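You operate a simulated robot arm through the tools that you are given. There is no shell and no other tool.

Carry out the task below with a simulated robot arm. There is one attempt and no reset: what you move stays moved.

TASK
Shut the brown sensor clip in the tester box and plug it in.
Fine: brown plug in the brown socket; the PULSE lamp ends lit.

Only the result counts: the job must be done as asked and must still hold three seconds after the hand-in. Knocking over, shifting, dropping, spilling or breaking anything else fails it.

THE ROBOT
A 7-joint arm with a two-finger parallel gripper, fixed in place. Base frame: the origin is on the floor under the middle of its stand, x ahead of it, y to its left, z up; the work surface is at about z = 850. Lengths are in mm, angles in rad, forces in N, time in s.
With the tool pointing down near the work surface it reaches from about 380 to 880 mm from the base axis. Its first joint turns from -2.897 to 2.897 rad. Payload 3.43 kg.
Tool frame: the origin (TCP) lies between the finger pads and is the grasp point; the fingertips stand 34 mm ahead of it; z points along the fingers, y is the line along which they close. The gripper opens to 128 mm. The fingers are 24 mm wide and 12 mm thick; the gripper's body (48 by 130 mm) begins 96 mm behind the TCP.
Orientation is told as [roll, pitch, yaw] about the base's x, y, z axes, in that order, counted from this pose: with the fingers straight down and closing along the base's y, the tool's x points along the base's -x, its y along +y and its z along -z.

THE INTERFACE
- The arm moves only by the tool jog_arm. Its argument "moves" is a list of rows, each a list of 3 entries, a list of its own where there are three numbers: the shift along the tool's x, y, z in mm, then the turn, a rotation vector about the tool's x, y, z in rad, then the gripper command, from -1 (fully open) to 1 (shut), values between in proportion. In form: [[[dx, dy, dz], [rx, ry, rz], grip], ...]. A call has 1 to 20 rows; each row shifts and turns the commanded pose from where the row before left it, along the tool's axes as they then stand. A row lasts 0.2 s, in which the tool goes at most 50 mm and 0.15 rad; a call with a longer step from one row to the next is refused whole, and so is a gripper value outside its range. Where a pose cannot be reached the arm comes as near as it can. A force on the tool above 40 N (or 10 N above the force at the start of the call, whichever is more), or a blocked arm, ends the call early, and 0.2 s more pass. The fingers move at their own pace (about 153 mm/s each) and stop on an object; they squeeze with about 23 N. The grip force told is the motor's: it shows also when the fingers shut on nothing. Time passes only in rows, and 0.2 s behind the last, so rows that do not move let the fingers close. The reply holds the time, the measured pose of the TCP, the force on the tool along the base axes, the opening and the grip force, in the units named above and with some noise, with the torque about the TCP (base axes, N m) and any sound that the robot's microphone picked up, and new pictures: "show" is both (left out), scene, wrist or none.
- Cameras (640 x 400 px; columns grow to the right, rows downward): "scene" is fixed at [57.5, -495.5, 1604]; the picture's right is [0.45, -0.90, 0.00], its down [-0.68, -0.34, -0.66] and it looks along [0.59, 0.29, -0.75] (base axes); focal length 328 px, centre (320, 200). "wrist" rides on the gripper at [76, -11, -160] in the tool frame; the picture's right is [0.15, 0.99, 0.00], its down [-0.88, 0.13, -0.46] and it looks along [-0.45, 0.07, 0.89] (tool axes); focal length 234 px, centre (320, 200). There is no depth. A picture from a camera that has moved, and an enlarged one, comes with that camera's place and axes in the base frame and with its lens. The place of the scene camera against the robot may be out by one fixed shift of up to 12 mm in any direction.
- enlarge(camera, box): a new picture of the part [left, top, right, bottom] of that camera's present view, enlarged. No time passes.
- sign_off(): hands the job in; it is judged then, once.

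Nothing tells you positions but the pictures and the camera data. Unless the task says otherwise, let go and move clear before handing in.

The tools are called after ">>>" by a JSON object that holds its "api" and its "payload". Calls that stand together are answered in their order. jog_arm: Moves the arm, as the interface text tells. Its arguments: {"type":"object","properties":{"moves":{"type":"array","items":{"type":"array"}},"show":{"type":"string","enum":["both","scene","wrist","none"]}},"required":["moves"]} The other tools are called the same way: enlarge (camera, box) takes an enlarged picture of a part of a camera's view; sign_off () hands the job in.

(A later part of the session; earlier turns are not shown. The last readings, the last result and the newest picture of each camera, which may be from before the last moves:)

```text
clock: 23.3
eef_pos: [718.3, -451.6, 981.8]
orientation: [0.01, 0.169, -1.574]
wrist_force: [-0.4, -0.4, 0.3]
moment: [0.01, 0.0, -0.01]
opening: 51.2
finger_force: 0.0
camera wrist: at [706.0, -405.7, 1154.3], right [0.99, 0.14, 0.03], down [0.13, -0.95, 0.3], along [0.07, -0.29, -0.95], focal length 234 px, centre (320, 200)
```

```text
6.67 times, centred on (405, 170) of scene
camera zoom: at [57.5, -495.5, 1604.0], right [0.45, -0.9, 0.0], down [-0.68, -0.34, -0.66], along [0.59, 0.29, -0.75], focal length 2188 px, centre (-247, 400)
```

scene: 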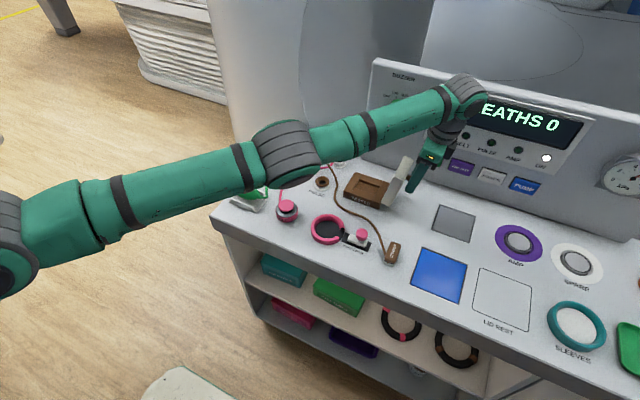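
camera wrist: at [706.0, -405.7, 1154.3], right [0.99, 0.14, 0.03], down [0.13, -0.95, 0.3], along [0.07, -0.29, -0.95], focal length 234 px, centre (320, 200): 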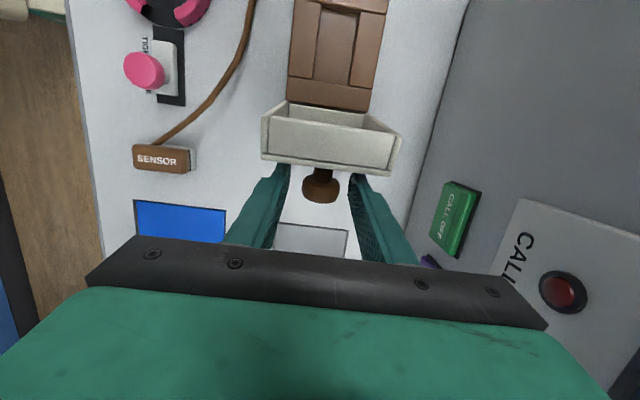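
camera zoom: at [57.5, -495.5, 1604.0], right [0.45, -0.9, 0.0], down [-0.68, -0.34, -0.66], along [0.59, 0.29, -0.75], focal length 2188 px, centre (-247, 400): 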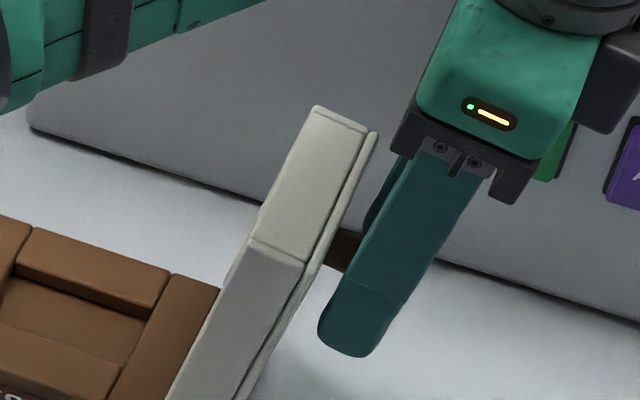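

The lid appears to rest at its own stop, a little past vertical. I'll take out the tilt and go straight up, clear of the knob.

>>> {"api": "jog_arm", "payload": {"moves": [[[0, 0, 0], [0, -0.085, 0], 0.2], [[0, 0, 0], [0, -0.085, 0], 0.2], [[0, 0, -30], [0, 0, 0], 0.2], [[0, 0, -40], [0, 0, 0], 0.2], [[20, 0, -40], [0, 0, 0], 0.2], [[20, 0, -30], [0, 0, 0], 0.2], [[0, 0, 0], [0, 0, 0], 0.2]], "show": "both"}}

>>> {"api": "enlarge", "payload": {"camera": "scene", "box": [335, 120, 435, 210]}}

>>> {"api": "enlarge", "payload": {"camera": "wrist", "box": [230, 30, 450, 230]}}

```text
clock: 24.9
eef_pos: [717.1, -413.8, 1123.3]
orientation: [0.009, 0.001, -1.574]
wrist_force: [0.7, -0.8, -0.3]
moment: [0.02, -0.02, 0.01]
opening: 51.3
finger_force: 0.1
camera wrist: at [704.3, -338.7, 1283.8], right [0.99, 0.14, 0.01], down [0.12, -0.88, 0.46], along [0.07, -0.45, -0.89], focal length 234 px, centre (320, 200)
```

scene: 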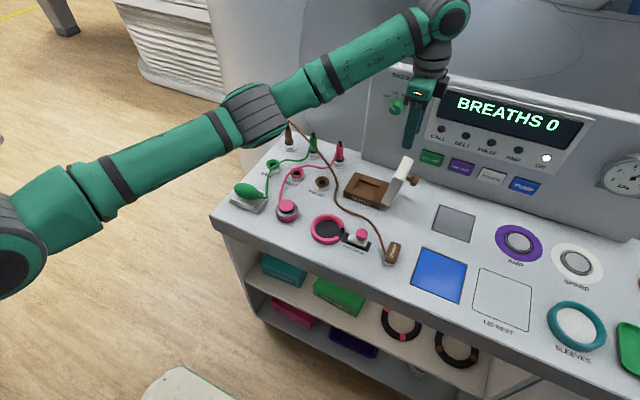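
wrist: 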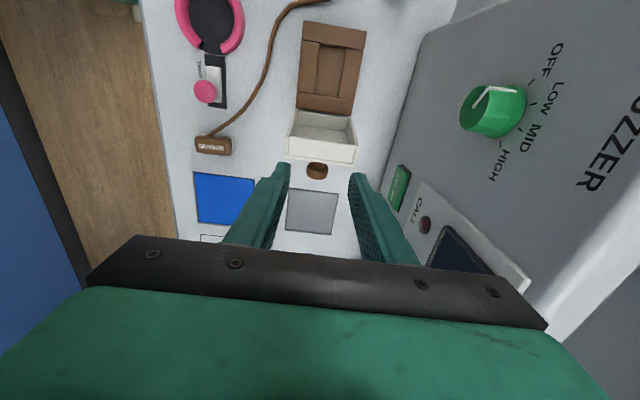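

```text
4.44 times, centred on (385, 165) of scene
camera zoom: at [57.5, -495.5, 1604.0], right [0.45, -0.9, 0.0], down [-0.68, -0.34, -0.66], along [0.59, 0.29, -0.75], focal length 1458 px, centre (31, 356)
```

zoom: 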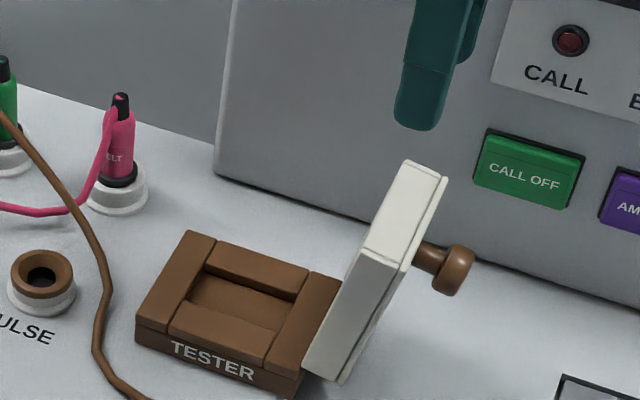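

```text
2.00 times, centred on (340, 130) of wrist
camera zoom: at [704.3, -338.7, 1283.8], right [0.99, 0.14, 0.01], down [0.12, -0.88, 0.46], along [0.07, -0.45, -0.89], focal length 468 px, centre (280, 340)
```

zoom: 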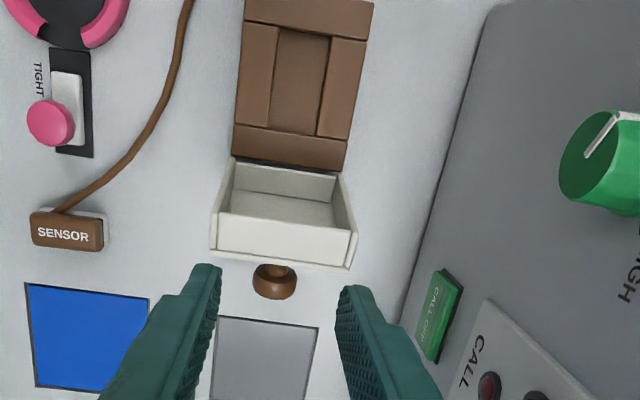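

The lid stays open by itself. The tester has a recess of about 43 mm (x) by 66 mm (y), centred near (718, -326). The sensor is about 57 mm long in x and 31 mm wide, so it must be turned 90°. I'll move above the sensor at about (539, -468) and turn back to yaw 0.

>>> {"api": "jog_arm", "payload": {"moves": [[[-13.5, -44.5, 0], [0, 0, 0], -0.1], [[-13.5, -44.5, 0], [0, 0, 0], -0.1], [[-13.5, -44.5, 0], [0, 0, 0], -0.1], [[-13.5, -44.5, 0], [0, 0, 0], -0.1], [[0, 0, 0], [0, 0, -0.143], -0.1], [[0, 0, 0], [0, 0, -0.143], -0.1], [[0, 0, 0], [0, 0, -0.143], -0.1], [[0, 0, 0], [0, 0, -0.143], -0.1], [[0, 0, 0], [0, 0, -0.143], -0.1], [[0, 0, 0], [0, 0, -0.143], -0.1], [[0, 0, 0], [0, 0, -0.143], -0.1], [[0, 0, 0], [0, 0, -0.143], -0.1], [[0, 0, 0], [0, 0, -0.143], -0.1], [[0, 0, 0], [0, 0, -0.143], -0.1], [[0, 0, 0], [0, 0, -0.143], -0.1], [[0, 0, 0], [0, 0, 0], -0.1]], "show": "both"}}

>>> {"api": "enlarge", "payload": {"camera": "scene", "box": [335, 150, 425, 220]}}

>>> {"api": "enlarge", "payload": {"camera": "wrist", "box": [220, 50, 420, 230]}}

```text
clock: 28.3
eef_pos: [539.3, -465.8, 1121.4]
orientation: [-0.001, -0.008, 0.001]
wrist_force: [0.1, 0.2, 0.3]
moment: [0.02, 0.0, 0.01]
opening: 70.4
finger_force: 0.0
camera wrist: at [461.7, -478.2, 1282.0], right [-0.15, 0.99, 0.0], down [0.88, 0.13, 0.46], along [0.46, 0.07, -0.89], focal length 234 px, centre (320, 200)
```

scene: 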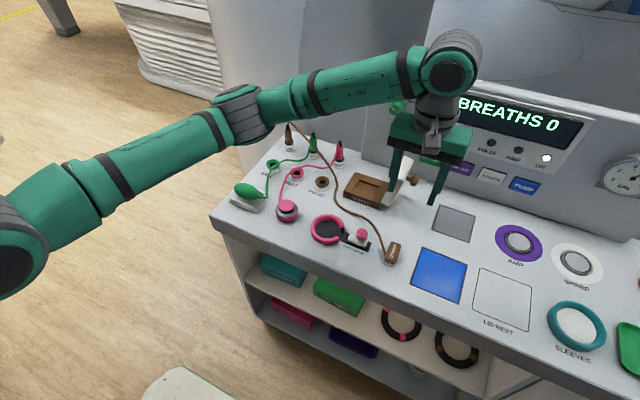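
wrist: 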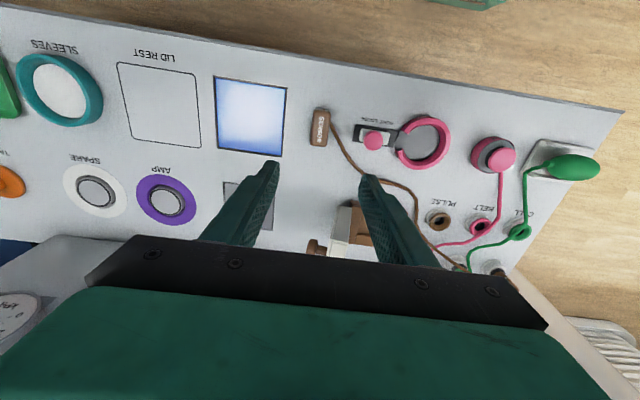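

```text
5.71 times, centred on (380, 185) of scene
camera zoom: at [57.5, -495.5, 1604.0], right [0.45, -0.9, 0.0], down [-0.68, -0.34, -0.66], along [0.59, 0.29, -0.75], focal length 1875 px, centre (-23, 286)
```

zoom: 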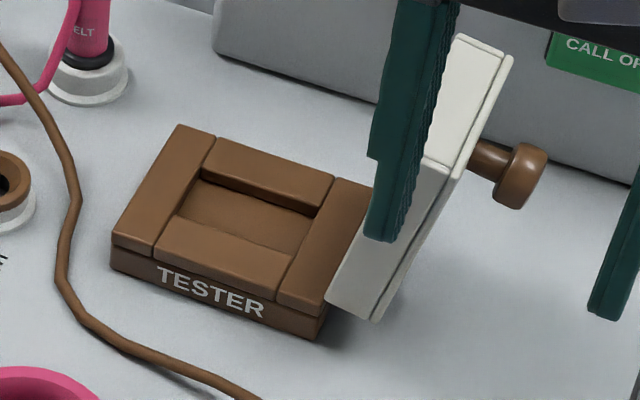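

```text
2.22 times, centred on (320, 140) of wrist
camera zoom: at [461.7, -478.2, 1282.0], right [-0.15, 0.99, 0.0], down [0.88, 0.13, 0.46], along [0.46, 0.07, -0.89], focal length 520 px, centre (320, 333)
```

zoom: 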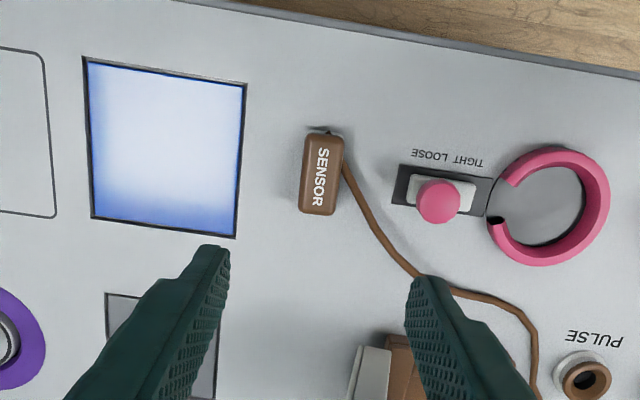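

The sensor's centre is at about (537, -465.5). It is roughly 56 × 27 mm, lies along x, and its cable leaves on the +y side near the -x end. I'll descend to a hover above it and look again.

>>> {"api": "jog_arm", "payload": {"moves": [[[-1, 0, 40], [0, 0, 0], 0.25], [[-1, 0, 40], [0, 0, 0], 0.25], [[0, 0, 40], [0, 0, 0], 0.25], [[0, 0, 35], [0, 0, 0], 0.25], [[0, 0, 0], [0, 0, 0], 0.25]], "show": "both"}}

>>> {"api": "enlarge", "payload": {"camera": "scene", "box": [350, 210, 430, 280]}}

>>> {"api": "enlarge", "payload": {"camera": "wrist", "box": [240, 90, 400, 230]}}

```text
clock: 29.5
eef_pos: [541.8, -468.7, 964.2]
orientation: [0.0, -0.01, -0.002]
wrist_force: [0.1, -0.2, -0.2]
moment: [0.03, -0.01, 0.0]
opening: 48.0
finger_force: 0.1
camera wrist: at [464.5, -479.8, 1125.9], right [-0.15, 0.99, 0.0], down [0.88, 0.13, 0.46], along [0.46, 0.07, -0.89], focal length 234 px, centre (320, 200)
```

scene: 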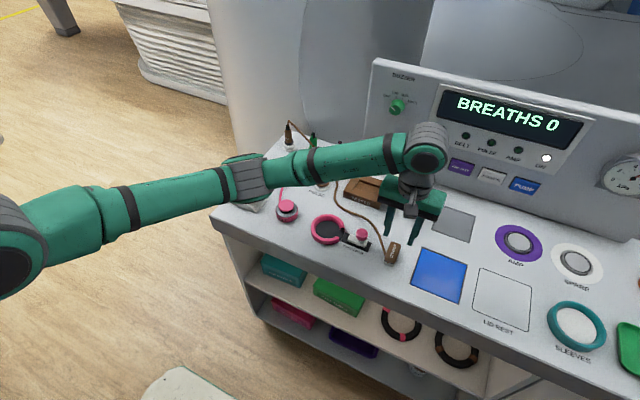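
wrist: 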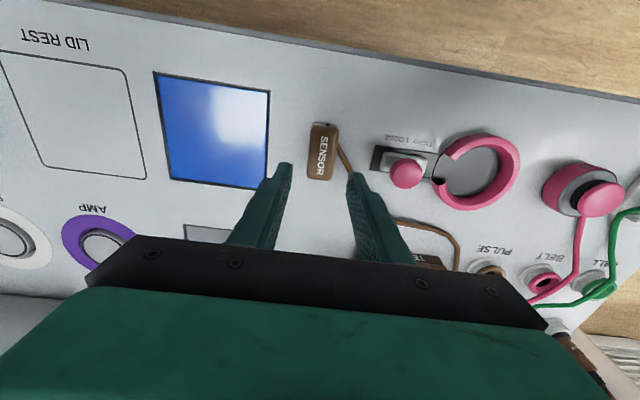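

```text
5.71 times, centred on (390, 245) of scene
camera zoom: at [57.5, -495.5, 1604.0], right [0.45, -0.9, 0.0], down [-0.68, -0.34, -0.66], along [0.59, 0.29, -0.75], focal length 1875 px, centre (-80, -57)
```

zoom: 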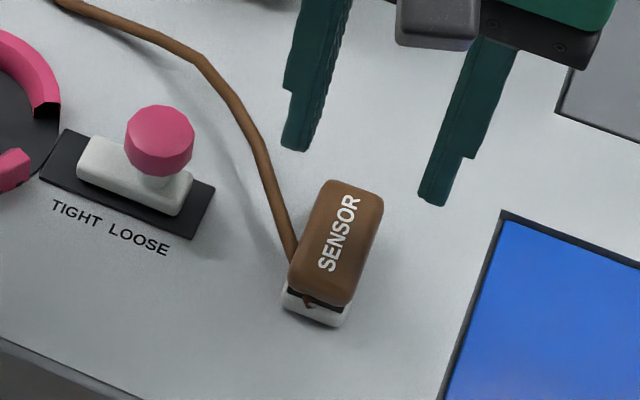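

```text
2.86 times, centred on (320, 160) of wrist
camera zoom: at [464.5, -479.8, 1125.9], right [-0.15, 0.99, 0.0], down [0.88, 0.13, 0.46], along [0.46, 0.07, -0.89], focal length 669 px, centre (320, 314)
```

zoom: 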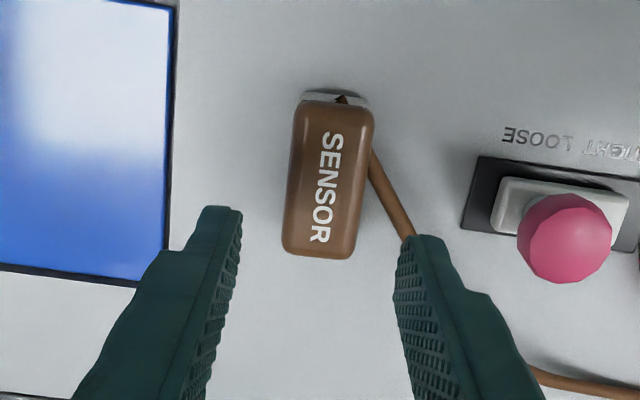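

>>> {"api": "jog_arm", "payload": {"moves": [[[-2, 1.6, 24], [0, 0.005, 0], 0.25], [[-1, 1.6, 24], [0, 0.005, 0], 0.25], [[0, 0, 0], [0, 0, 0], 0.25]], "show": "both"}}

>>> {"api": "enlarge", "payload": {"camera": "scene", "box": [350, 210, 430, 280]}}

>>> {"api": "enlarge", "payload": {"camera": "wrist", "box": [240, 90, 400, 230]}}

```text
clock: 30.3
eef_pos: [546.5, -462.7, 918.0]
orientation: [-0.001, 0.001, -0.002]
wrist_force: [0.3, -0.3, 0.2]
moment: [0.03, -0.03, 0.03]
opening: 48.2
finger_force: 0.1
camera wrist: at [470.2, -474.9, 1079.3], right [-0.15, 0.99, 0.0], down [0.88, 0.13, 0.45], along [0.45, 0.07, -0.89], focal length 234 px, centre (320, 200)
```

scene: 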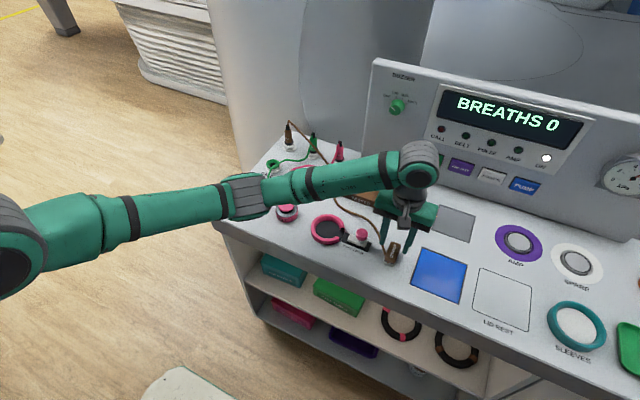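
wrist: 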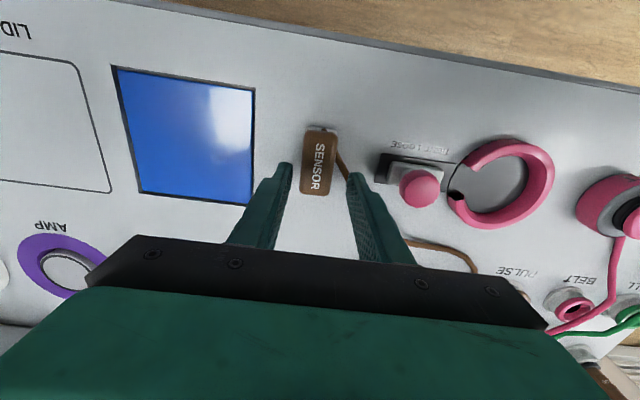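

```text
5.71 times, centred on (390, 245) of scene
camera zoom: at [57.5, -495.5, 1604.0], right [0.45, -0.9, 0.0], down [-0.68, -0.34, -0.66], along [0.59, 0.29, -0.75], focal length 1875 px, centre (-80, -57)
```

zoom: 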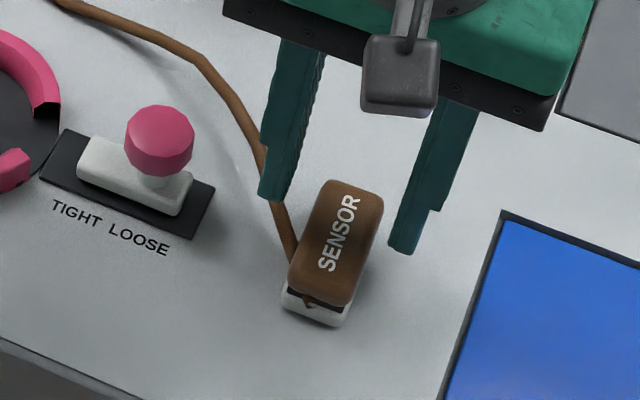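

```text
2.86 times, centred on (320, 160) of wrist
camera zoom: at [470.2, -474.9, 1079.3], right [-0.15, 0.99, 0.0], down [0.88, 0.13, 0.45], along [0.45, 0.07, -0.89], focal length 669 px, centre (320, 314)
```

zoom: 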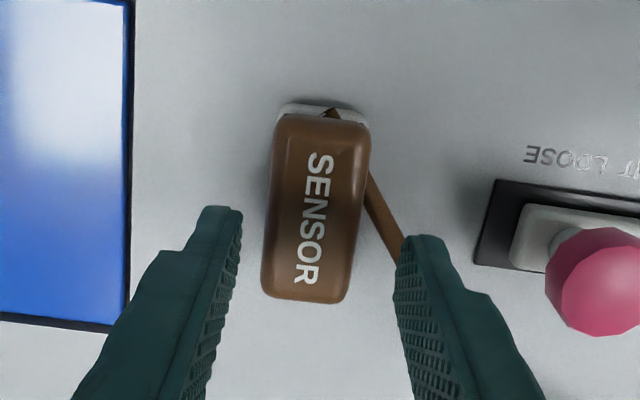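

The sensor's centre is at (537, -466), so I'll shift about 3 mm to -y, lower until the tips are at z≈865 (gripping the brown upper jaw) and close.

>>> {"api": "jog_arm", "payload": {"moves": [[[2, -3, 0], [0, 0, 0], 0.25], [[0, 0, 10], [0, 0, 0], 0.25], [[0, 0, 9], [0, 0, 0], 0.25], [[0, 0, 0], [0, 0, 0], 0.45], [[0, 0, 0], [0, 0, 0], 0.45], [[0, 0, 0], [0, 0, 0], 1], [[0, 0, 0], [0, 0, 0], 1], [[0, 0, 0], [0, 0, 0], 1]], "show": "both"}}

>>> {"api": "enlarge", "payload": {"camera": "scene", "box": [350, 210, 430, 280]}}

>>> {"api": "enlarge", "payload": {"camera": "wrist", "box": [240, 90, 400, 230]}}

```text
clock: 32.1
eef_pos: [544.5, -466.6, 897.3]
orientation: [0.001, 0.002, -0.003]
wrist_force: [0.5, -0.7, 0.4]
moment: [0.01, 0.01, 0.04]
opening: 29.1
finger_force: 23.2
camera wrist: at [468.9, -478.0, 1060.1], right [-0.15, 0.99, 0.0], down [0.88, 0.13, 0.45], along [0.45, 0.07, -0.89], focal length 234 px, centre (320, 200)
```

scene: 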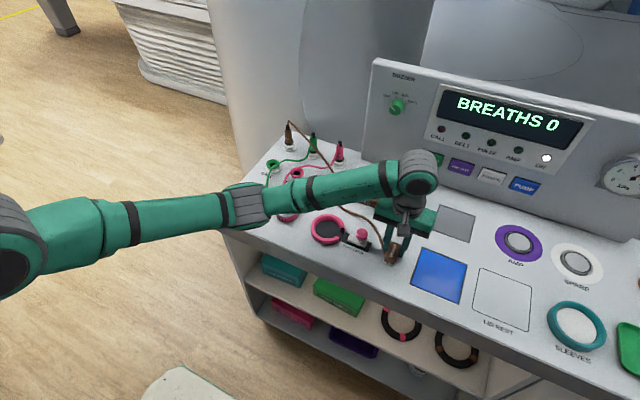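
wrist: 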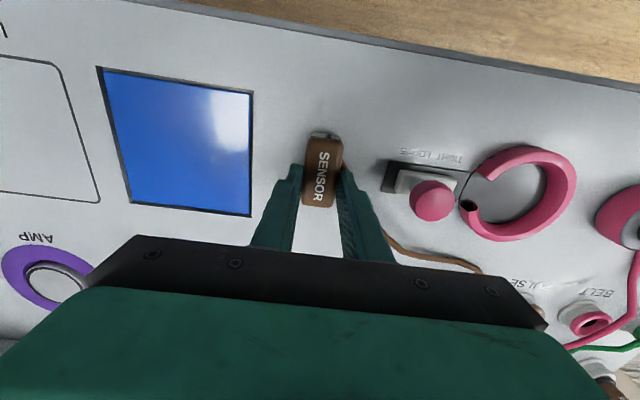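

```text
5.71 times, centred on (390, 245) of scene
camera zoom: at [57.5, -495.5, 1604.0], right [0.45, -0.9, 0.0], down [-0.68, -0.34, -0.66], along [0.59, 0.29, -0.75], focal length 1875 px, centre (-80, -57)
```

zoom: 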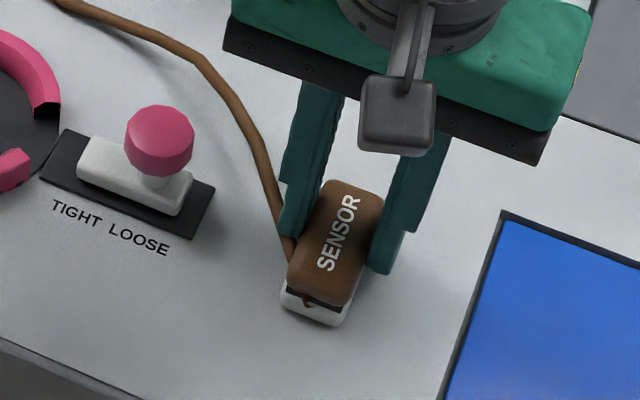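

```text
2.86 times, centred on (320, 160) of wrist
camera zoom: at [468.9, -478.0, 1060.1], right [-0.15, 0.99, 0.0], down [0.88, 0.13, 0.45], along [0.45, 0.07, -0.89], focal length 669 px, centre (320, 314)
```

zoom: 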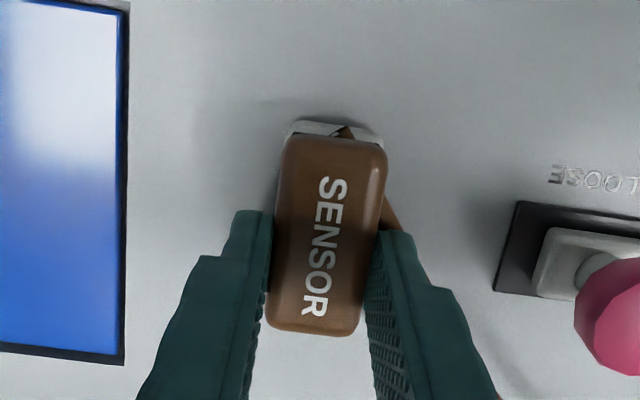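

The sensor is gripped at 29 mm and the cable wasn't pinched. I'll lift it, move to y≈-333 well in front of the box, then turn 90° so the cable end points to +y.

>>> {"api": "jog_arm", "payload": {"moves": [[[0, 0, -10], [0, 0, 0], 1], [[0, 0, -20], [0, 0, 0], 1], [[0, 0, -25], [0, 0, 0], 1], [[0, 0, -25], [0, 0, 0], 1], [[0, 0, -20], [0, 0, 0], 1], [[0, 0, 0], [0, 0, 0], 1]], "show": "both"}}

```text
clock: 33.5
eef_pos: [544.5, -466.8, 1000.1]
orientation: [-0.001, 0.002, 0.0]
wrist_force: [0.3, 0.9, -1.3]
moment: [0.01, 0.02, 0.02]
opening: 28.6
finger_force: 22.7
camera wrist: at [468.4, -478.2, 1161.0], right [-0.15, 0.99, 0.0], down [0.88, 0.13, 0.45], along [0.45, 0.07, -0.89], focal length 234 px, centre (320, 200)
```

scene: 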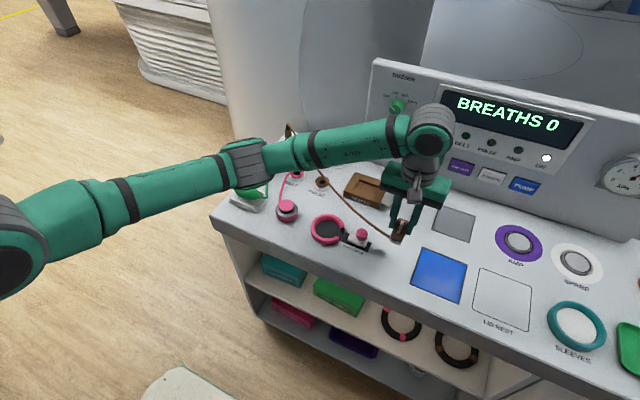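
wrist: 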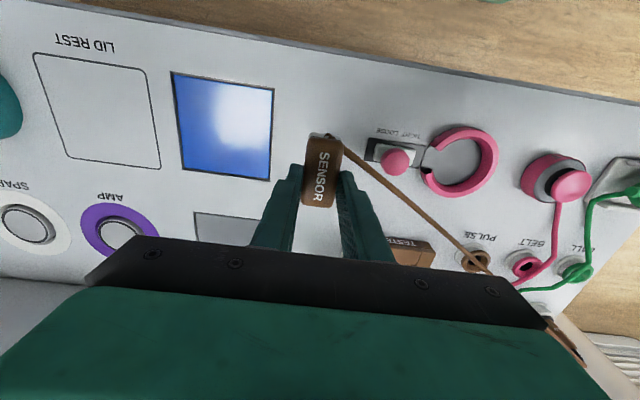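

>>> {"api": "jog_arm", "payload": {"moves": [[[-5, 44, 0], [0, 0, 0], 1], [[-5, 44, 0], [0, 0, 0], 1], [[-5, 45, 0], [0, 0, 0], 1], [[0, 0, 0], [0, 0, 0.143], 1], [[0, 0, 0], [0, 0, 0.143], 1], [[0, 0, 0], [0, 0, 0.143], 1], [[0, 0, 0], [0, 0, 0.143], 1], [[0, 0, 0], [0, 0, 0.143], 1], [[0, 0, 0], [0, 0, 0.143], 1], [[0, 0, 0], [0, 0, 0.143], 1], [[0, 0, 0], [0, 0, 0.143], 1], [[0, 0, 0], [0, 0, 0.143], 1], [[0, 0, 0], [0, 0, 0.143], 1], [[0, 0, 0], [0, 0, 0.141], 1], [[0, 0, 0], [0, 0, 0], 1]], "show": "both"}}

```text
clock: 36.7
eef_pos: [558.2, -332.9, 999.1]
orientation: [-0.003, -0.001, -1.574]
wrist_force: [0.9, 0.1, -0.3]
moment: [0.0, 0.02, 0.01]
opening: 29.2
finger_force: 22.9
camera wrist: at [548.2, -258.3, 1160.1], right [0.99, 0.14, 0.0], down [0.13, -0.88, 0.46], along [0.06, -0.45, -0.89], focal length 234 px, centre (320, 200)
```

scene: 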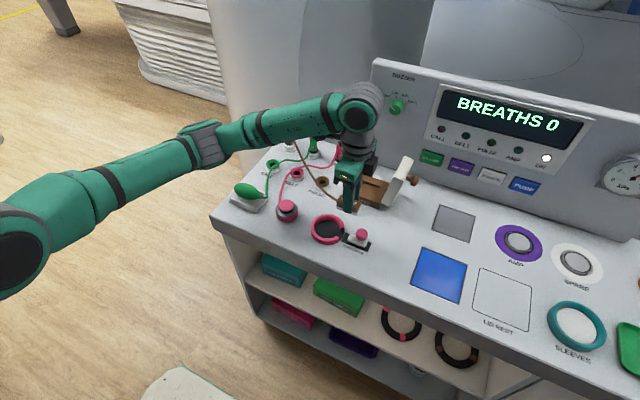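
wrist: 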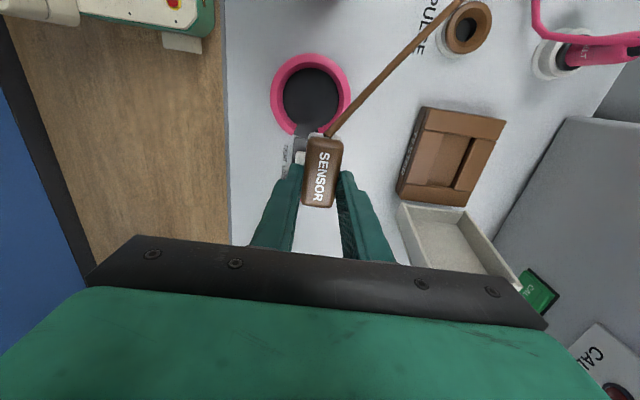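

>>> {"api": "jog_arm", "payload": {"moves": [[[0, 40, 0], [0, 0, 0], 1], [[0, 40, 0], [0, 0, 0], 1], [[0, 40, 0], [0, 0, 0], 1], [[0, 39, 0], [0, 0, 0], 1], [[0, 0, 20], [0, 0, 0], 1], [[0, 0, 20], [0, 0, 0], 1], [[0, 0, 0], [0, 0, 0], 1]], "show": "both"}}

>>> {"api": "enlarge", "payload": {"camera": "wrist", "box": [230, 70, 430, 240]}}

>>> {"api": "enlarge", "payload": {"camera": "scene", "box": [325, 130, 425, 220]}}

```text
clock: 38.3
eef_pos: [717.5, -336.0, 962.7]
orientation: [-0.002, -0.001, -1.572]
wrist_force: [0.1, 0.8, -0.8]
moment: [-0.01, 0.01, -0.01]
opening: 29.4
finger_force: 22.8
camera wrist: at [707.0, -259.9, 1122.1], right [0.99, 0.15, 0.0], down [0.13, -0.88, 0.46], along [0.06, -0.45, -0.89], focal length 234 px, centre (320, 200)
```

scene: 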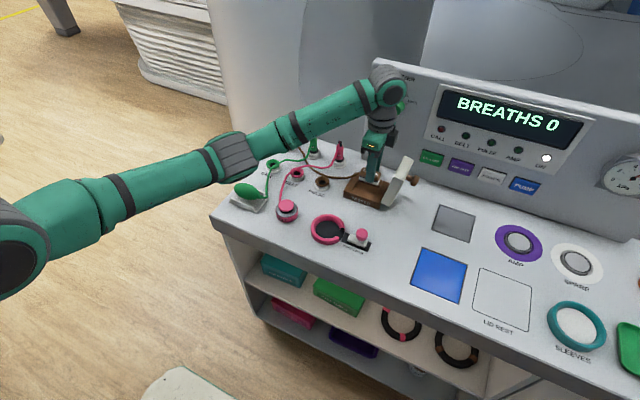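
wrist: 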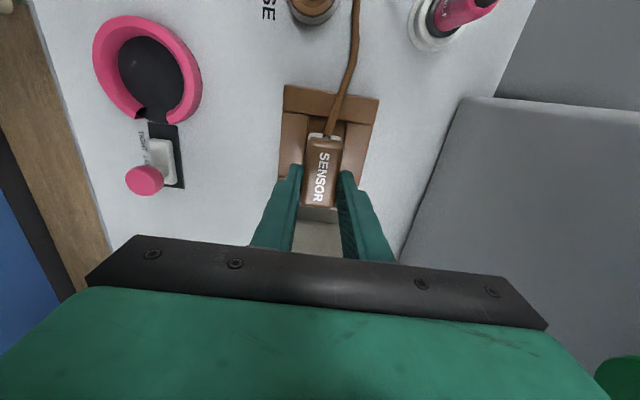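

```text
2.35 times, centred on (330, 155) of wrist
camera zoom: at [707.0, -259.9, 1122.1], right [0.99, 0.15, 0.0], down [0.13, -0.88, 0.46], along [0.06, -0.45, -0.89], focal length 551 px, centre (296, 306)
```

zoom: 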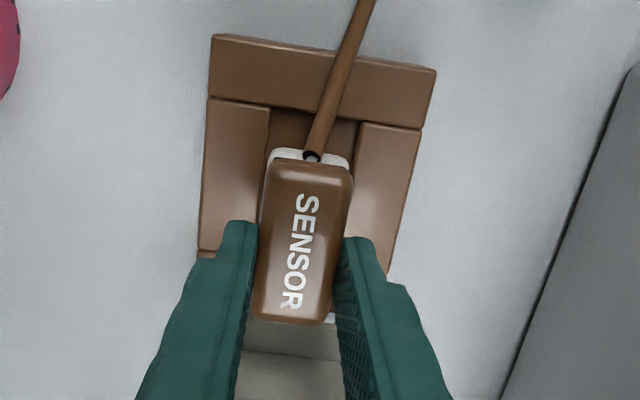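

```text
4.44 times, centred on (375, 175) of scene
camera zoom: at [57.5, -495.5, 1604.0], right [0.45, -0.9, 0.0], down [-0.68, -0.34, -0.66], along [0.59, 0.29, -0.75], focal length 1458 px, centre (76, 311)
```

zoom: 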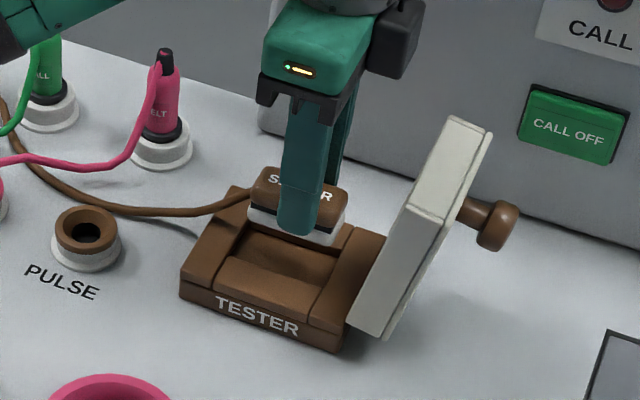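

The sensor is centred over the recess to within about 1 mm. I'll lower it in and watch for contact.

>>> {"api": "jog_arm", "payload": {"moves": [[[1, 0, 20], [0, 0, 0], 1], [[0, 0, 14], [0, 0, 0], 1], [[0, 0, 6], [0, 0, 0], 1], [[0, 0, 2], [0, 0, 0], 1], [[0, 0, 0], [0, 0, 0], 1]], "show": "both"}}

>>> {"api": "enlarge", "payload": {"camera": "wrist", "box": [230, 70, 430, 240]}}

>>> {"api": "enlarge", "payload": {"camera": "scene", "box": [325, 130, 425, 220]}}

```text
clock: 39.5
eef_pos: [718.6, -334.0, 919.1]
orientation: [-0.001, -0.002, -1.574]
wrist_force: [1.5, -0.5, 14.0]
moment: [0.36, -0.08, -0.04]
opening: 28.9
finger_force: 22.9
camera wrist: at [706.1, -258.0, 1079.5], right [0.99, 0.15, 0.0], down [0.13, -0.88, 0.46], along [0.07, -0.45, -0.89], focal length 234 px, centre (320, 200)
```

scene: 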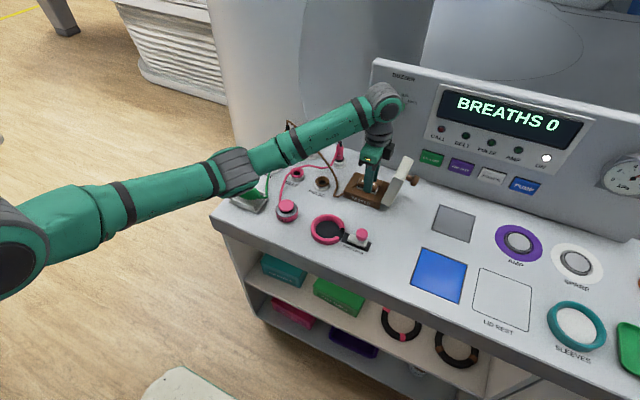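
wrist: 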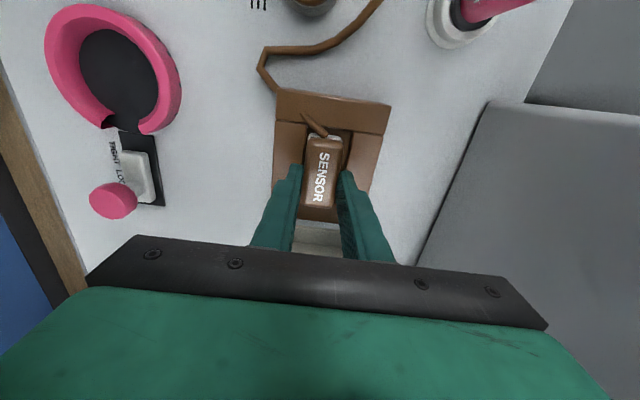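

```text
2.35 times, centred on (330, 155) of wrist
camera zoom: at [706.1, -258.0, 1079.5], right [0.99, 0.15, 0.0], down [0.13, -0.88, 0.46], along [0.07, -0.45, -0.89], focal length 551 px, centre (296, 306)
```

zoom: 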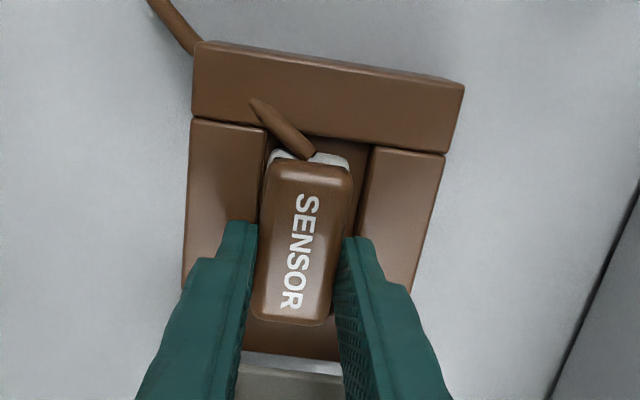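

```text
4.44 times, centred on (375, 175) of scene
camera zoom: at [57.5, -495.5, 1604.0], right [0.45, -0.9, 0.0], down [-0.68, -0.34, -0.66], along [0.59, 0.29, -0.75], focal length 1458 px, centre (76, 311)
```

zoom: 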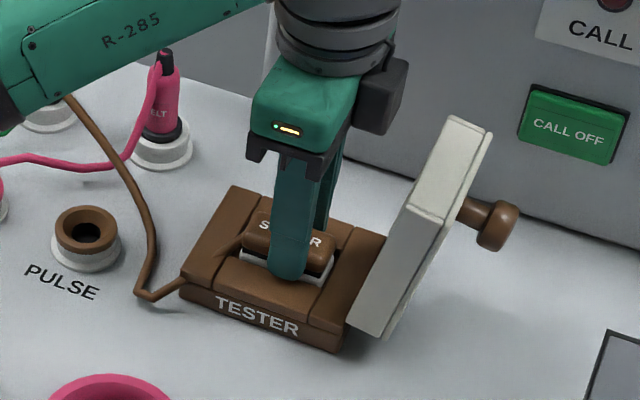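

Contact shows 14 N, with the sensor sitting in the recess. I'll release it gently and rise straight up.

>>> {"api": "jog_arm", "payload": {"moves": [[[0, 0, -0.8], [0, 0, 0], 0.45], [[0, 0, 0], [0, 0, 0], 0.3], [[0, 0, 0], [0, 0, 0], 0.3], [[0, 0, -20], [0, 0, 0], 0.3], [[0, 0, -40], [0, 0, 0], 0.3], [[0, 0, -40], [0, 0, 0], 0.3], [[0, 0, 0], [0, 0, 0], 0.3]], "show": "both"}}

>>> {"api": "enlarge", "payload": {"camera": "wrist", "box": [230, 70, 430, 240]}}

>>> {"api": "enlarge", "payload": {"camera": "scene", "box": [325, 130, 425, 220]}}

```text
clock: 41.1
eef_pos: [716.0, -332.2, 1016.3]
orientation: [-0.002, 0.0, -1.573]
wrist_force: [0.0, 0.5, -1.0]
moment: [0.03, 0.04, -0.01]
opening: 44.9
finger_force: 0.1
camera wrist: at [705.4, -257.2, 1177.6], right [0.99, 0.15, 0.0], down [0.13, -0.88, 0.46], along [0.06, -0.45, -0.89], focal length 234 px, centre (320, 200)
```

scene: 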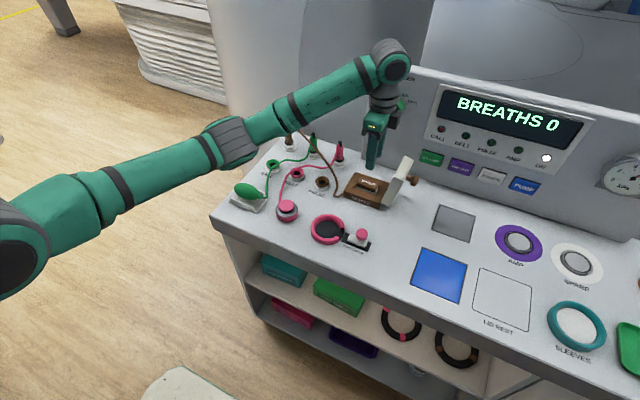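
wrist: 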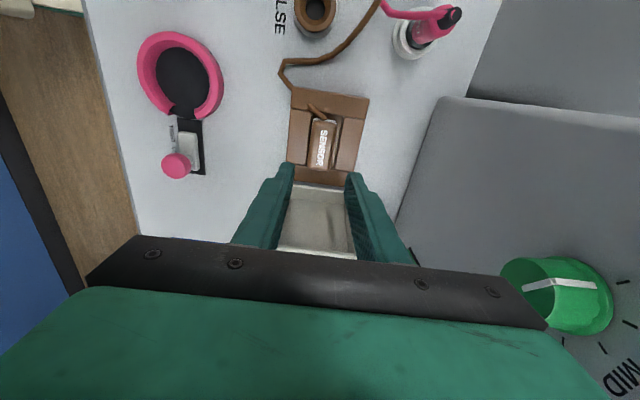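

```text
2.35 times, centred on (330, 155) of wrist
camera zoom: at [705.4, -257.2, 1177.6], right [0.99, 0.15, 0.0], down [0.13, -0.88, 0.46], along [0.06, -0.45, -0.89], focal length 551 px, centre (296, 306)
```

zoom: 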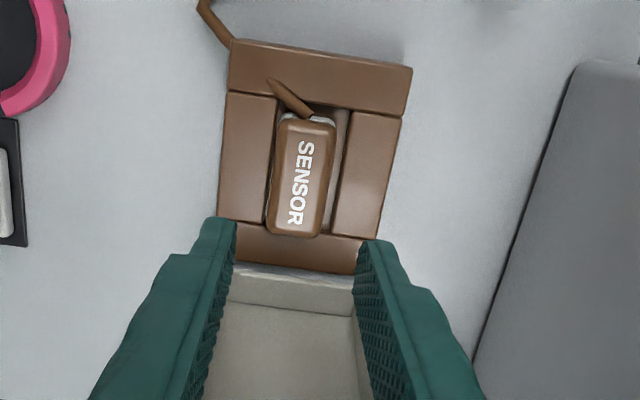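

```text
4.44 times, centred on (375, 175) of scene
camera zoom: at [57.5, -495.5, 1604.0], right [0.45, -0.9, 0.0], down [-0.68, -0.34, -0.66], along [0.59, 0.29, -0.75], focal length 1458 px, centre (76, 311)
```

zoom: 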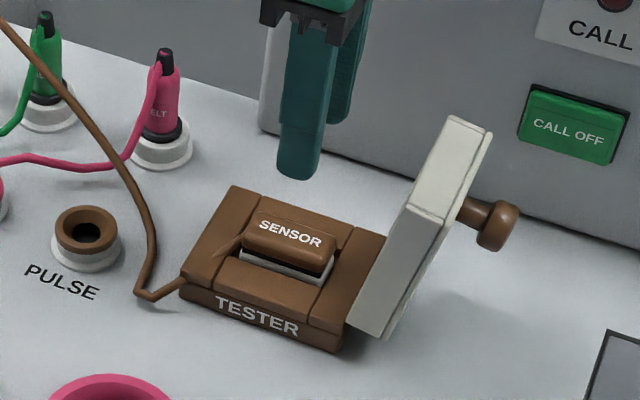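

The sensor sits properly in the recess. Next I'll shut the lid: go up and over to the knob on the outer side of the lid (about y -455, z 955), then grip it again with the fingers set slightly outward so they clear the lid's rim.

>>> {"api": "jog_arm", "payload": {"moves": [[[0, 3.5, -44], [0, 0, 0], 0.2], [[-43, 0, 0], [0, 0, 0], 0.2], [[-43, 0, 0], [0, 0, 0], 0.2], [[-43, 0, 0], [0, 0, 0], 0.2], [[0, 0, 25], [0, 0, 0], 0.2], [[0, 0, 0], [0, 0, 0], 0.2]], "show": "both"}}

>>> {"api": "enlarge", "payload": {"camera": "wrist", "box": [230, 70, 430, 240]}}

>>> {"api": "enlarge", "payload": {"camera": "scene", "box": [345, 120, 445, 210]}}

```text
clock: 42.5
eef_pos: [723.5, -460.6, 1036.1]
orientation: [-0.003, -0.001, -1.57]
wrist_force: [-0.6, -0.9, 1.0]
moment: [-0.01, 0.03, 0.03]
opening: 51.1
finger_force: 0.0
camera wrist: at [712.1, -385.1, 1196.2], right [0.99, 0.15, 0.0], down [0.13, -0.88, 0.46], along [0.07, -0.45, -0.89], focal length 234 px, centre (320, 200)
```

scene: 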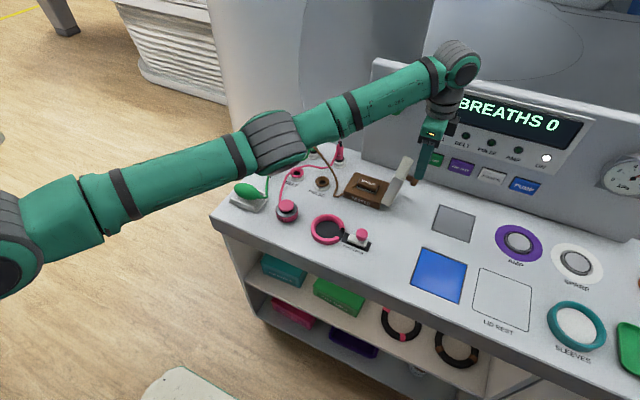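
wrist: 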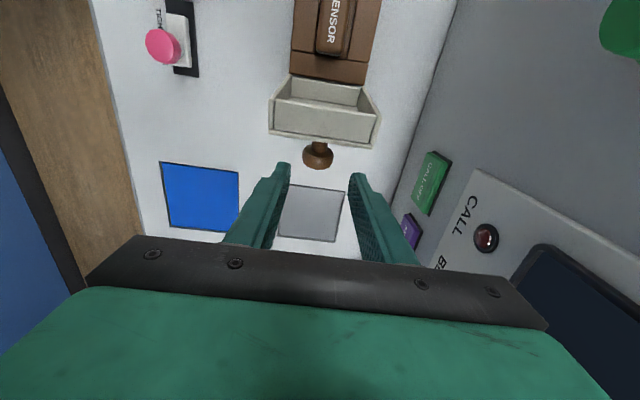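

```text
2.35 times, centred on (330, 155) of wrist
camera zoom: at [712.1, -385.1, 1196.2], right [0.99, 0.15, 0.0], down [0.13, -0.88, 0.46], along [0.07, -0.45, -0.89], focal length 551 px, centre (296, 306)
```

zoom: 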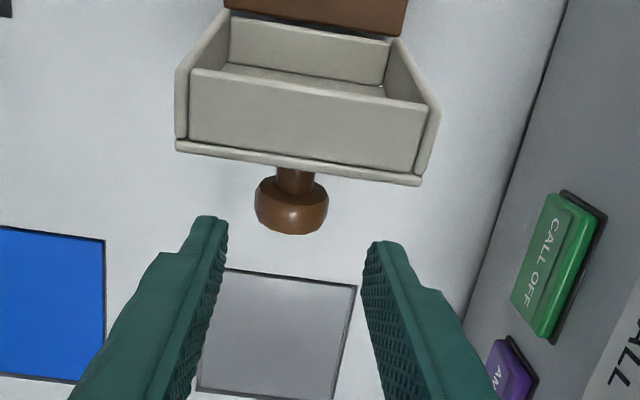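

```text
4.44 times, centred on (395, 165) of scene
camera zoom: at [57.5, -495.5, 1604.0], right [0.45, -0.9, 0.0], down [-0.68, -0.34, -0.66], along [0.59, 0.29, -0.75], focal length 1458 px, centre (-13, 356)
```

zoom: 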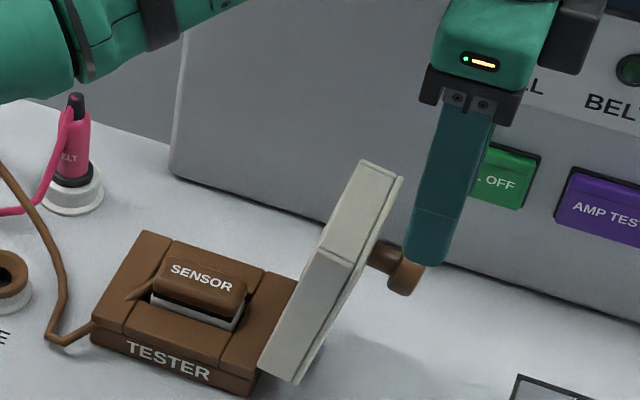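

The lid leans at about 106°, with the knob head near (721, -461, 945). I'll shift slightly, lower alongside it and look again before gripping.

>>> {"api": "jog_arm", "payload": {"moves": [[[-3.5, -2, 25], [0, 0, 0], 0.2], [[0, 0, 25], [0, 0, 0], 0.2], [[0, 0, 12], [0, 0, 0], 0.2], [[0, 0, 0], [0, 0, 0], 0.2]], "show": "both"}}

>>> {"api": "enlarge", "payload": {"camera": "wrist", "box": [230, 70, 430, 240]}}

>>> {"api": "enlarge", "payload": {"camera": "scene", "box": [345, 120, 445, 210]}}

```text
clock: 43.5
eef_pos: [720.8, -465.3, 974.0]
orientation: [-0.002, -0.002, -1.57]
wrist_force: [-0.9, 0.5, -0.7]
moment: [0.0, -0.02, 0.0]
opening: 51.1
finger_force: 0.1
camera wrist: at [709.6, -389.8, 1135.0], right [0.99, 0.15, 0.0], down [0.13, -0.88, 0.46], along [0.07, -0.45, -0.89], focal length 234 px, centre (320, 200)
```

scene: 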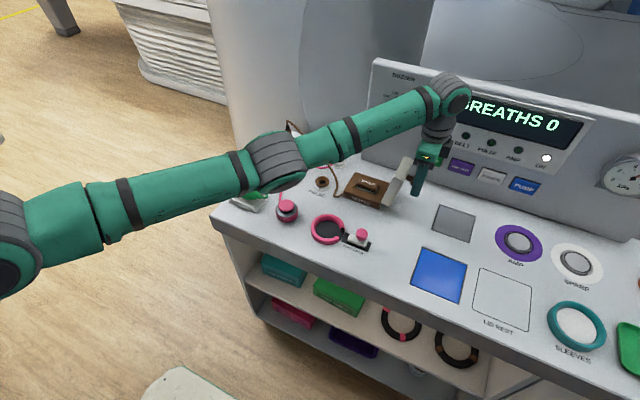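
wrist: 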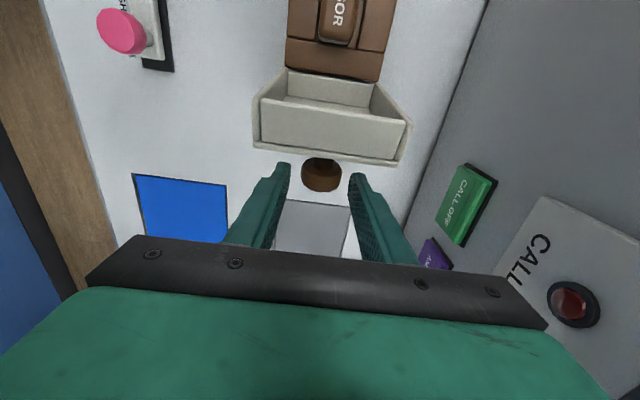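

```text
2.35 times, centred on (330, 155) of wrist
camera zoom: at [709.6, -389.8, 1135.0], right [0.99, 0.15, 0.0], down [0.13, -0.88, 0.46], along [0.07, -0.45, -0.89], focal length 551 px, centre (296, 306)
```

zoom: 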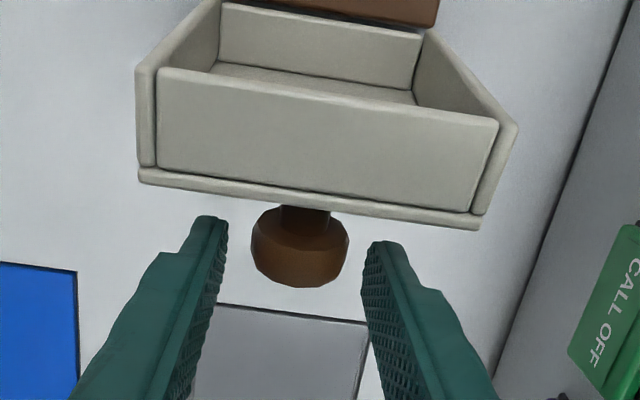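

```text
4.44 times, centred on (395, 165) of scene
camera zoom: at [57.5, -495.5, 1604.0], right [0.45, -0.9, 0.0], down [-0.68, -0.34, -0.66], along [0.59, 0.29, -0.75], focal length 1458 px, centre (-13, 356)
```

zoom: 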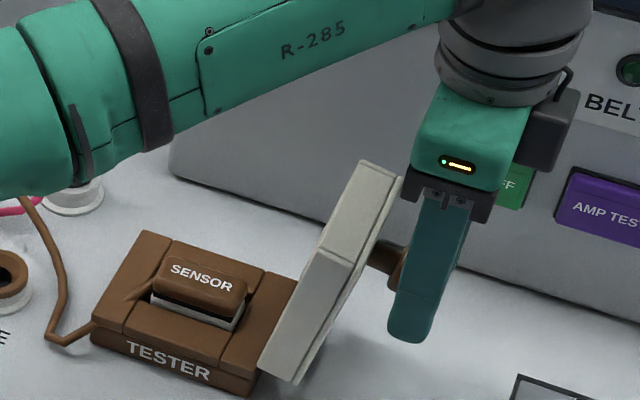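

The fingers straddle the knob head. I'll lower 4 mm more, close and begin the arc in reverse.

>>> {"api": "jog_arm", "payload": {"moves": [[[0, 0, 4], [0, 0, 0], 0.2], [[0, 0, 0], [0, 0, 0], 0.45], [[0, 0, 0], [0, 0, 0], 1], [[0, 0, 0], [0, 0, 0], 1], [[0, 0, 0], [0, 0, 0], 1]], "show": "wrist"}}

```text
clock: 44.7
eef_pos: [719.8, -464.8, 969.8]
orientation: [-0.001, -0.001, -1.571]
wrist_force: [2.1, -0.1, -2.9]
moment: [-0.22, -0.08, 0.15]
opening: 31.1
finger_force: 45.3
camera wrist: at [709.0, -389.7, 1131.1], right [0.99, 0.15, 0.0], down [0.13, -0.88, 0.46], along [0.06, -0.45, -0.89], focal length 234 px, centre (320, 200)
```

wrist: 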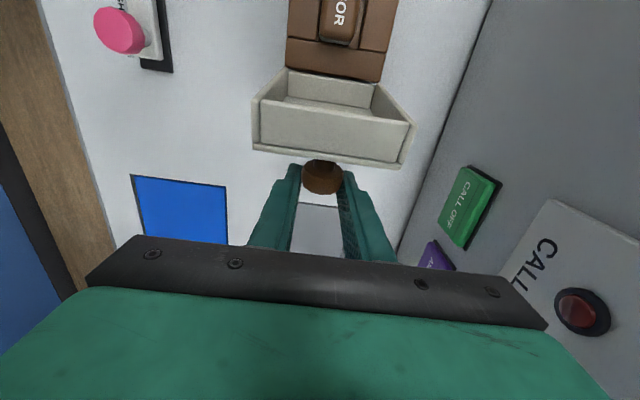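

The knob is gripped at 31 mm. I'll start the closing arc.

>>> {"api": "jog_arm", "payload": {"moves": [[[5.2, 0, -5.1], [0, 0, 0], 1], [[5.3, 0, -4.8], [0, 0, 0], 1], [[3.6, 0, -2.8], [0, 0, 0], 1], [[3.7, 0, -2.6], [0, 0, 0], 1], [[3.8, 0, -2.4], [0, 0, 0], 1], [[3.9, 0, -2.3], [0, 0, 0], 1], [[4.0, 0, -2.1], [0, 0, 0], 1], [[4.0, 0, -1.9], [0, 0, 0], 1], [[0, 0, 0], [0, 0, 0], 1]], "show": "both"}}

>>> {"api": "enlarge", "payload": {"camera": "scene", "box": [345, 120, 445, 210]}}

```text
clock: 46.7
eef_pos: [719.3, -430.7, 995.6]
orientation: [-0.003, 0.001, -1.57]
wrist_force: [-0.3, -5.0, -16.4]
moment: [-1.33, -0.07, -0.16]
opening: 31.1
finger_force: 44.6
camera wrist: at [709.1, -356.7, 1156.5], right [0.99, 0.15, 0.0], down [0.13, -0.88, 0.46], along [0.06, -0.45, -0.89], focal length 234 px, centre (320, 200)
```

scene: 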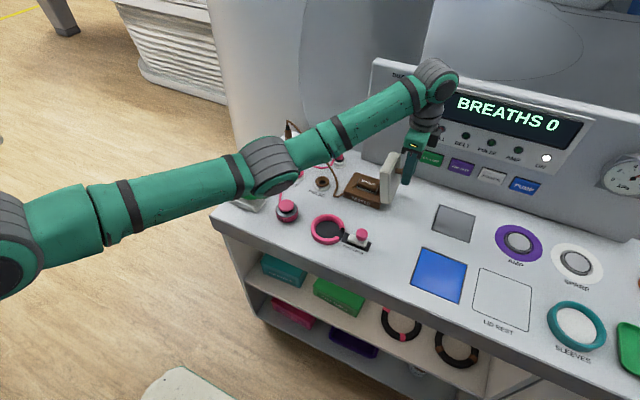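
wrist: 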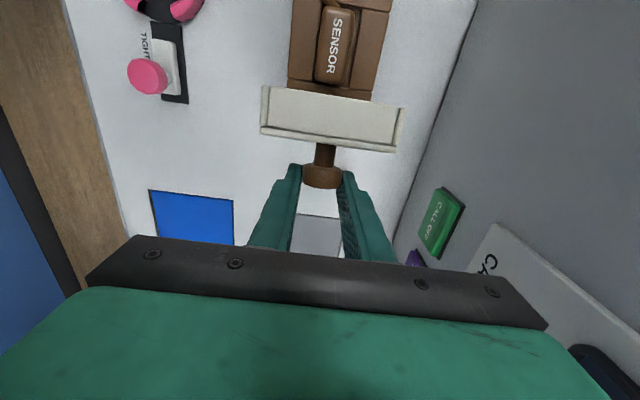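

```text
4.44 times, centred on (395, 165) of scene
camera zoom: at [57.5, -495.5, 1604.0], right [0.45, -0.9, 0.0], down [-0.68, -0.34, -0.66], along [0.59, 0.29, -0.75], focal length 1458 px, centre (-13, 356)
```

zoom: 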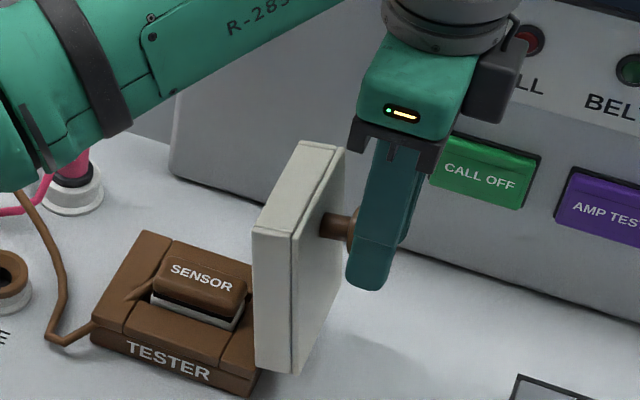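

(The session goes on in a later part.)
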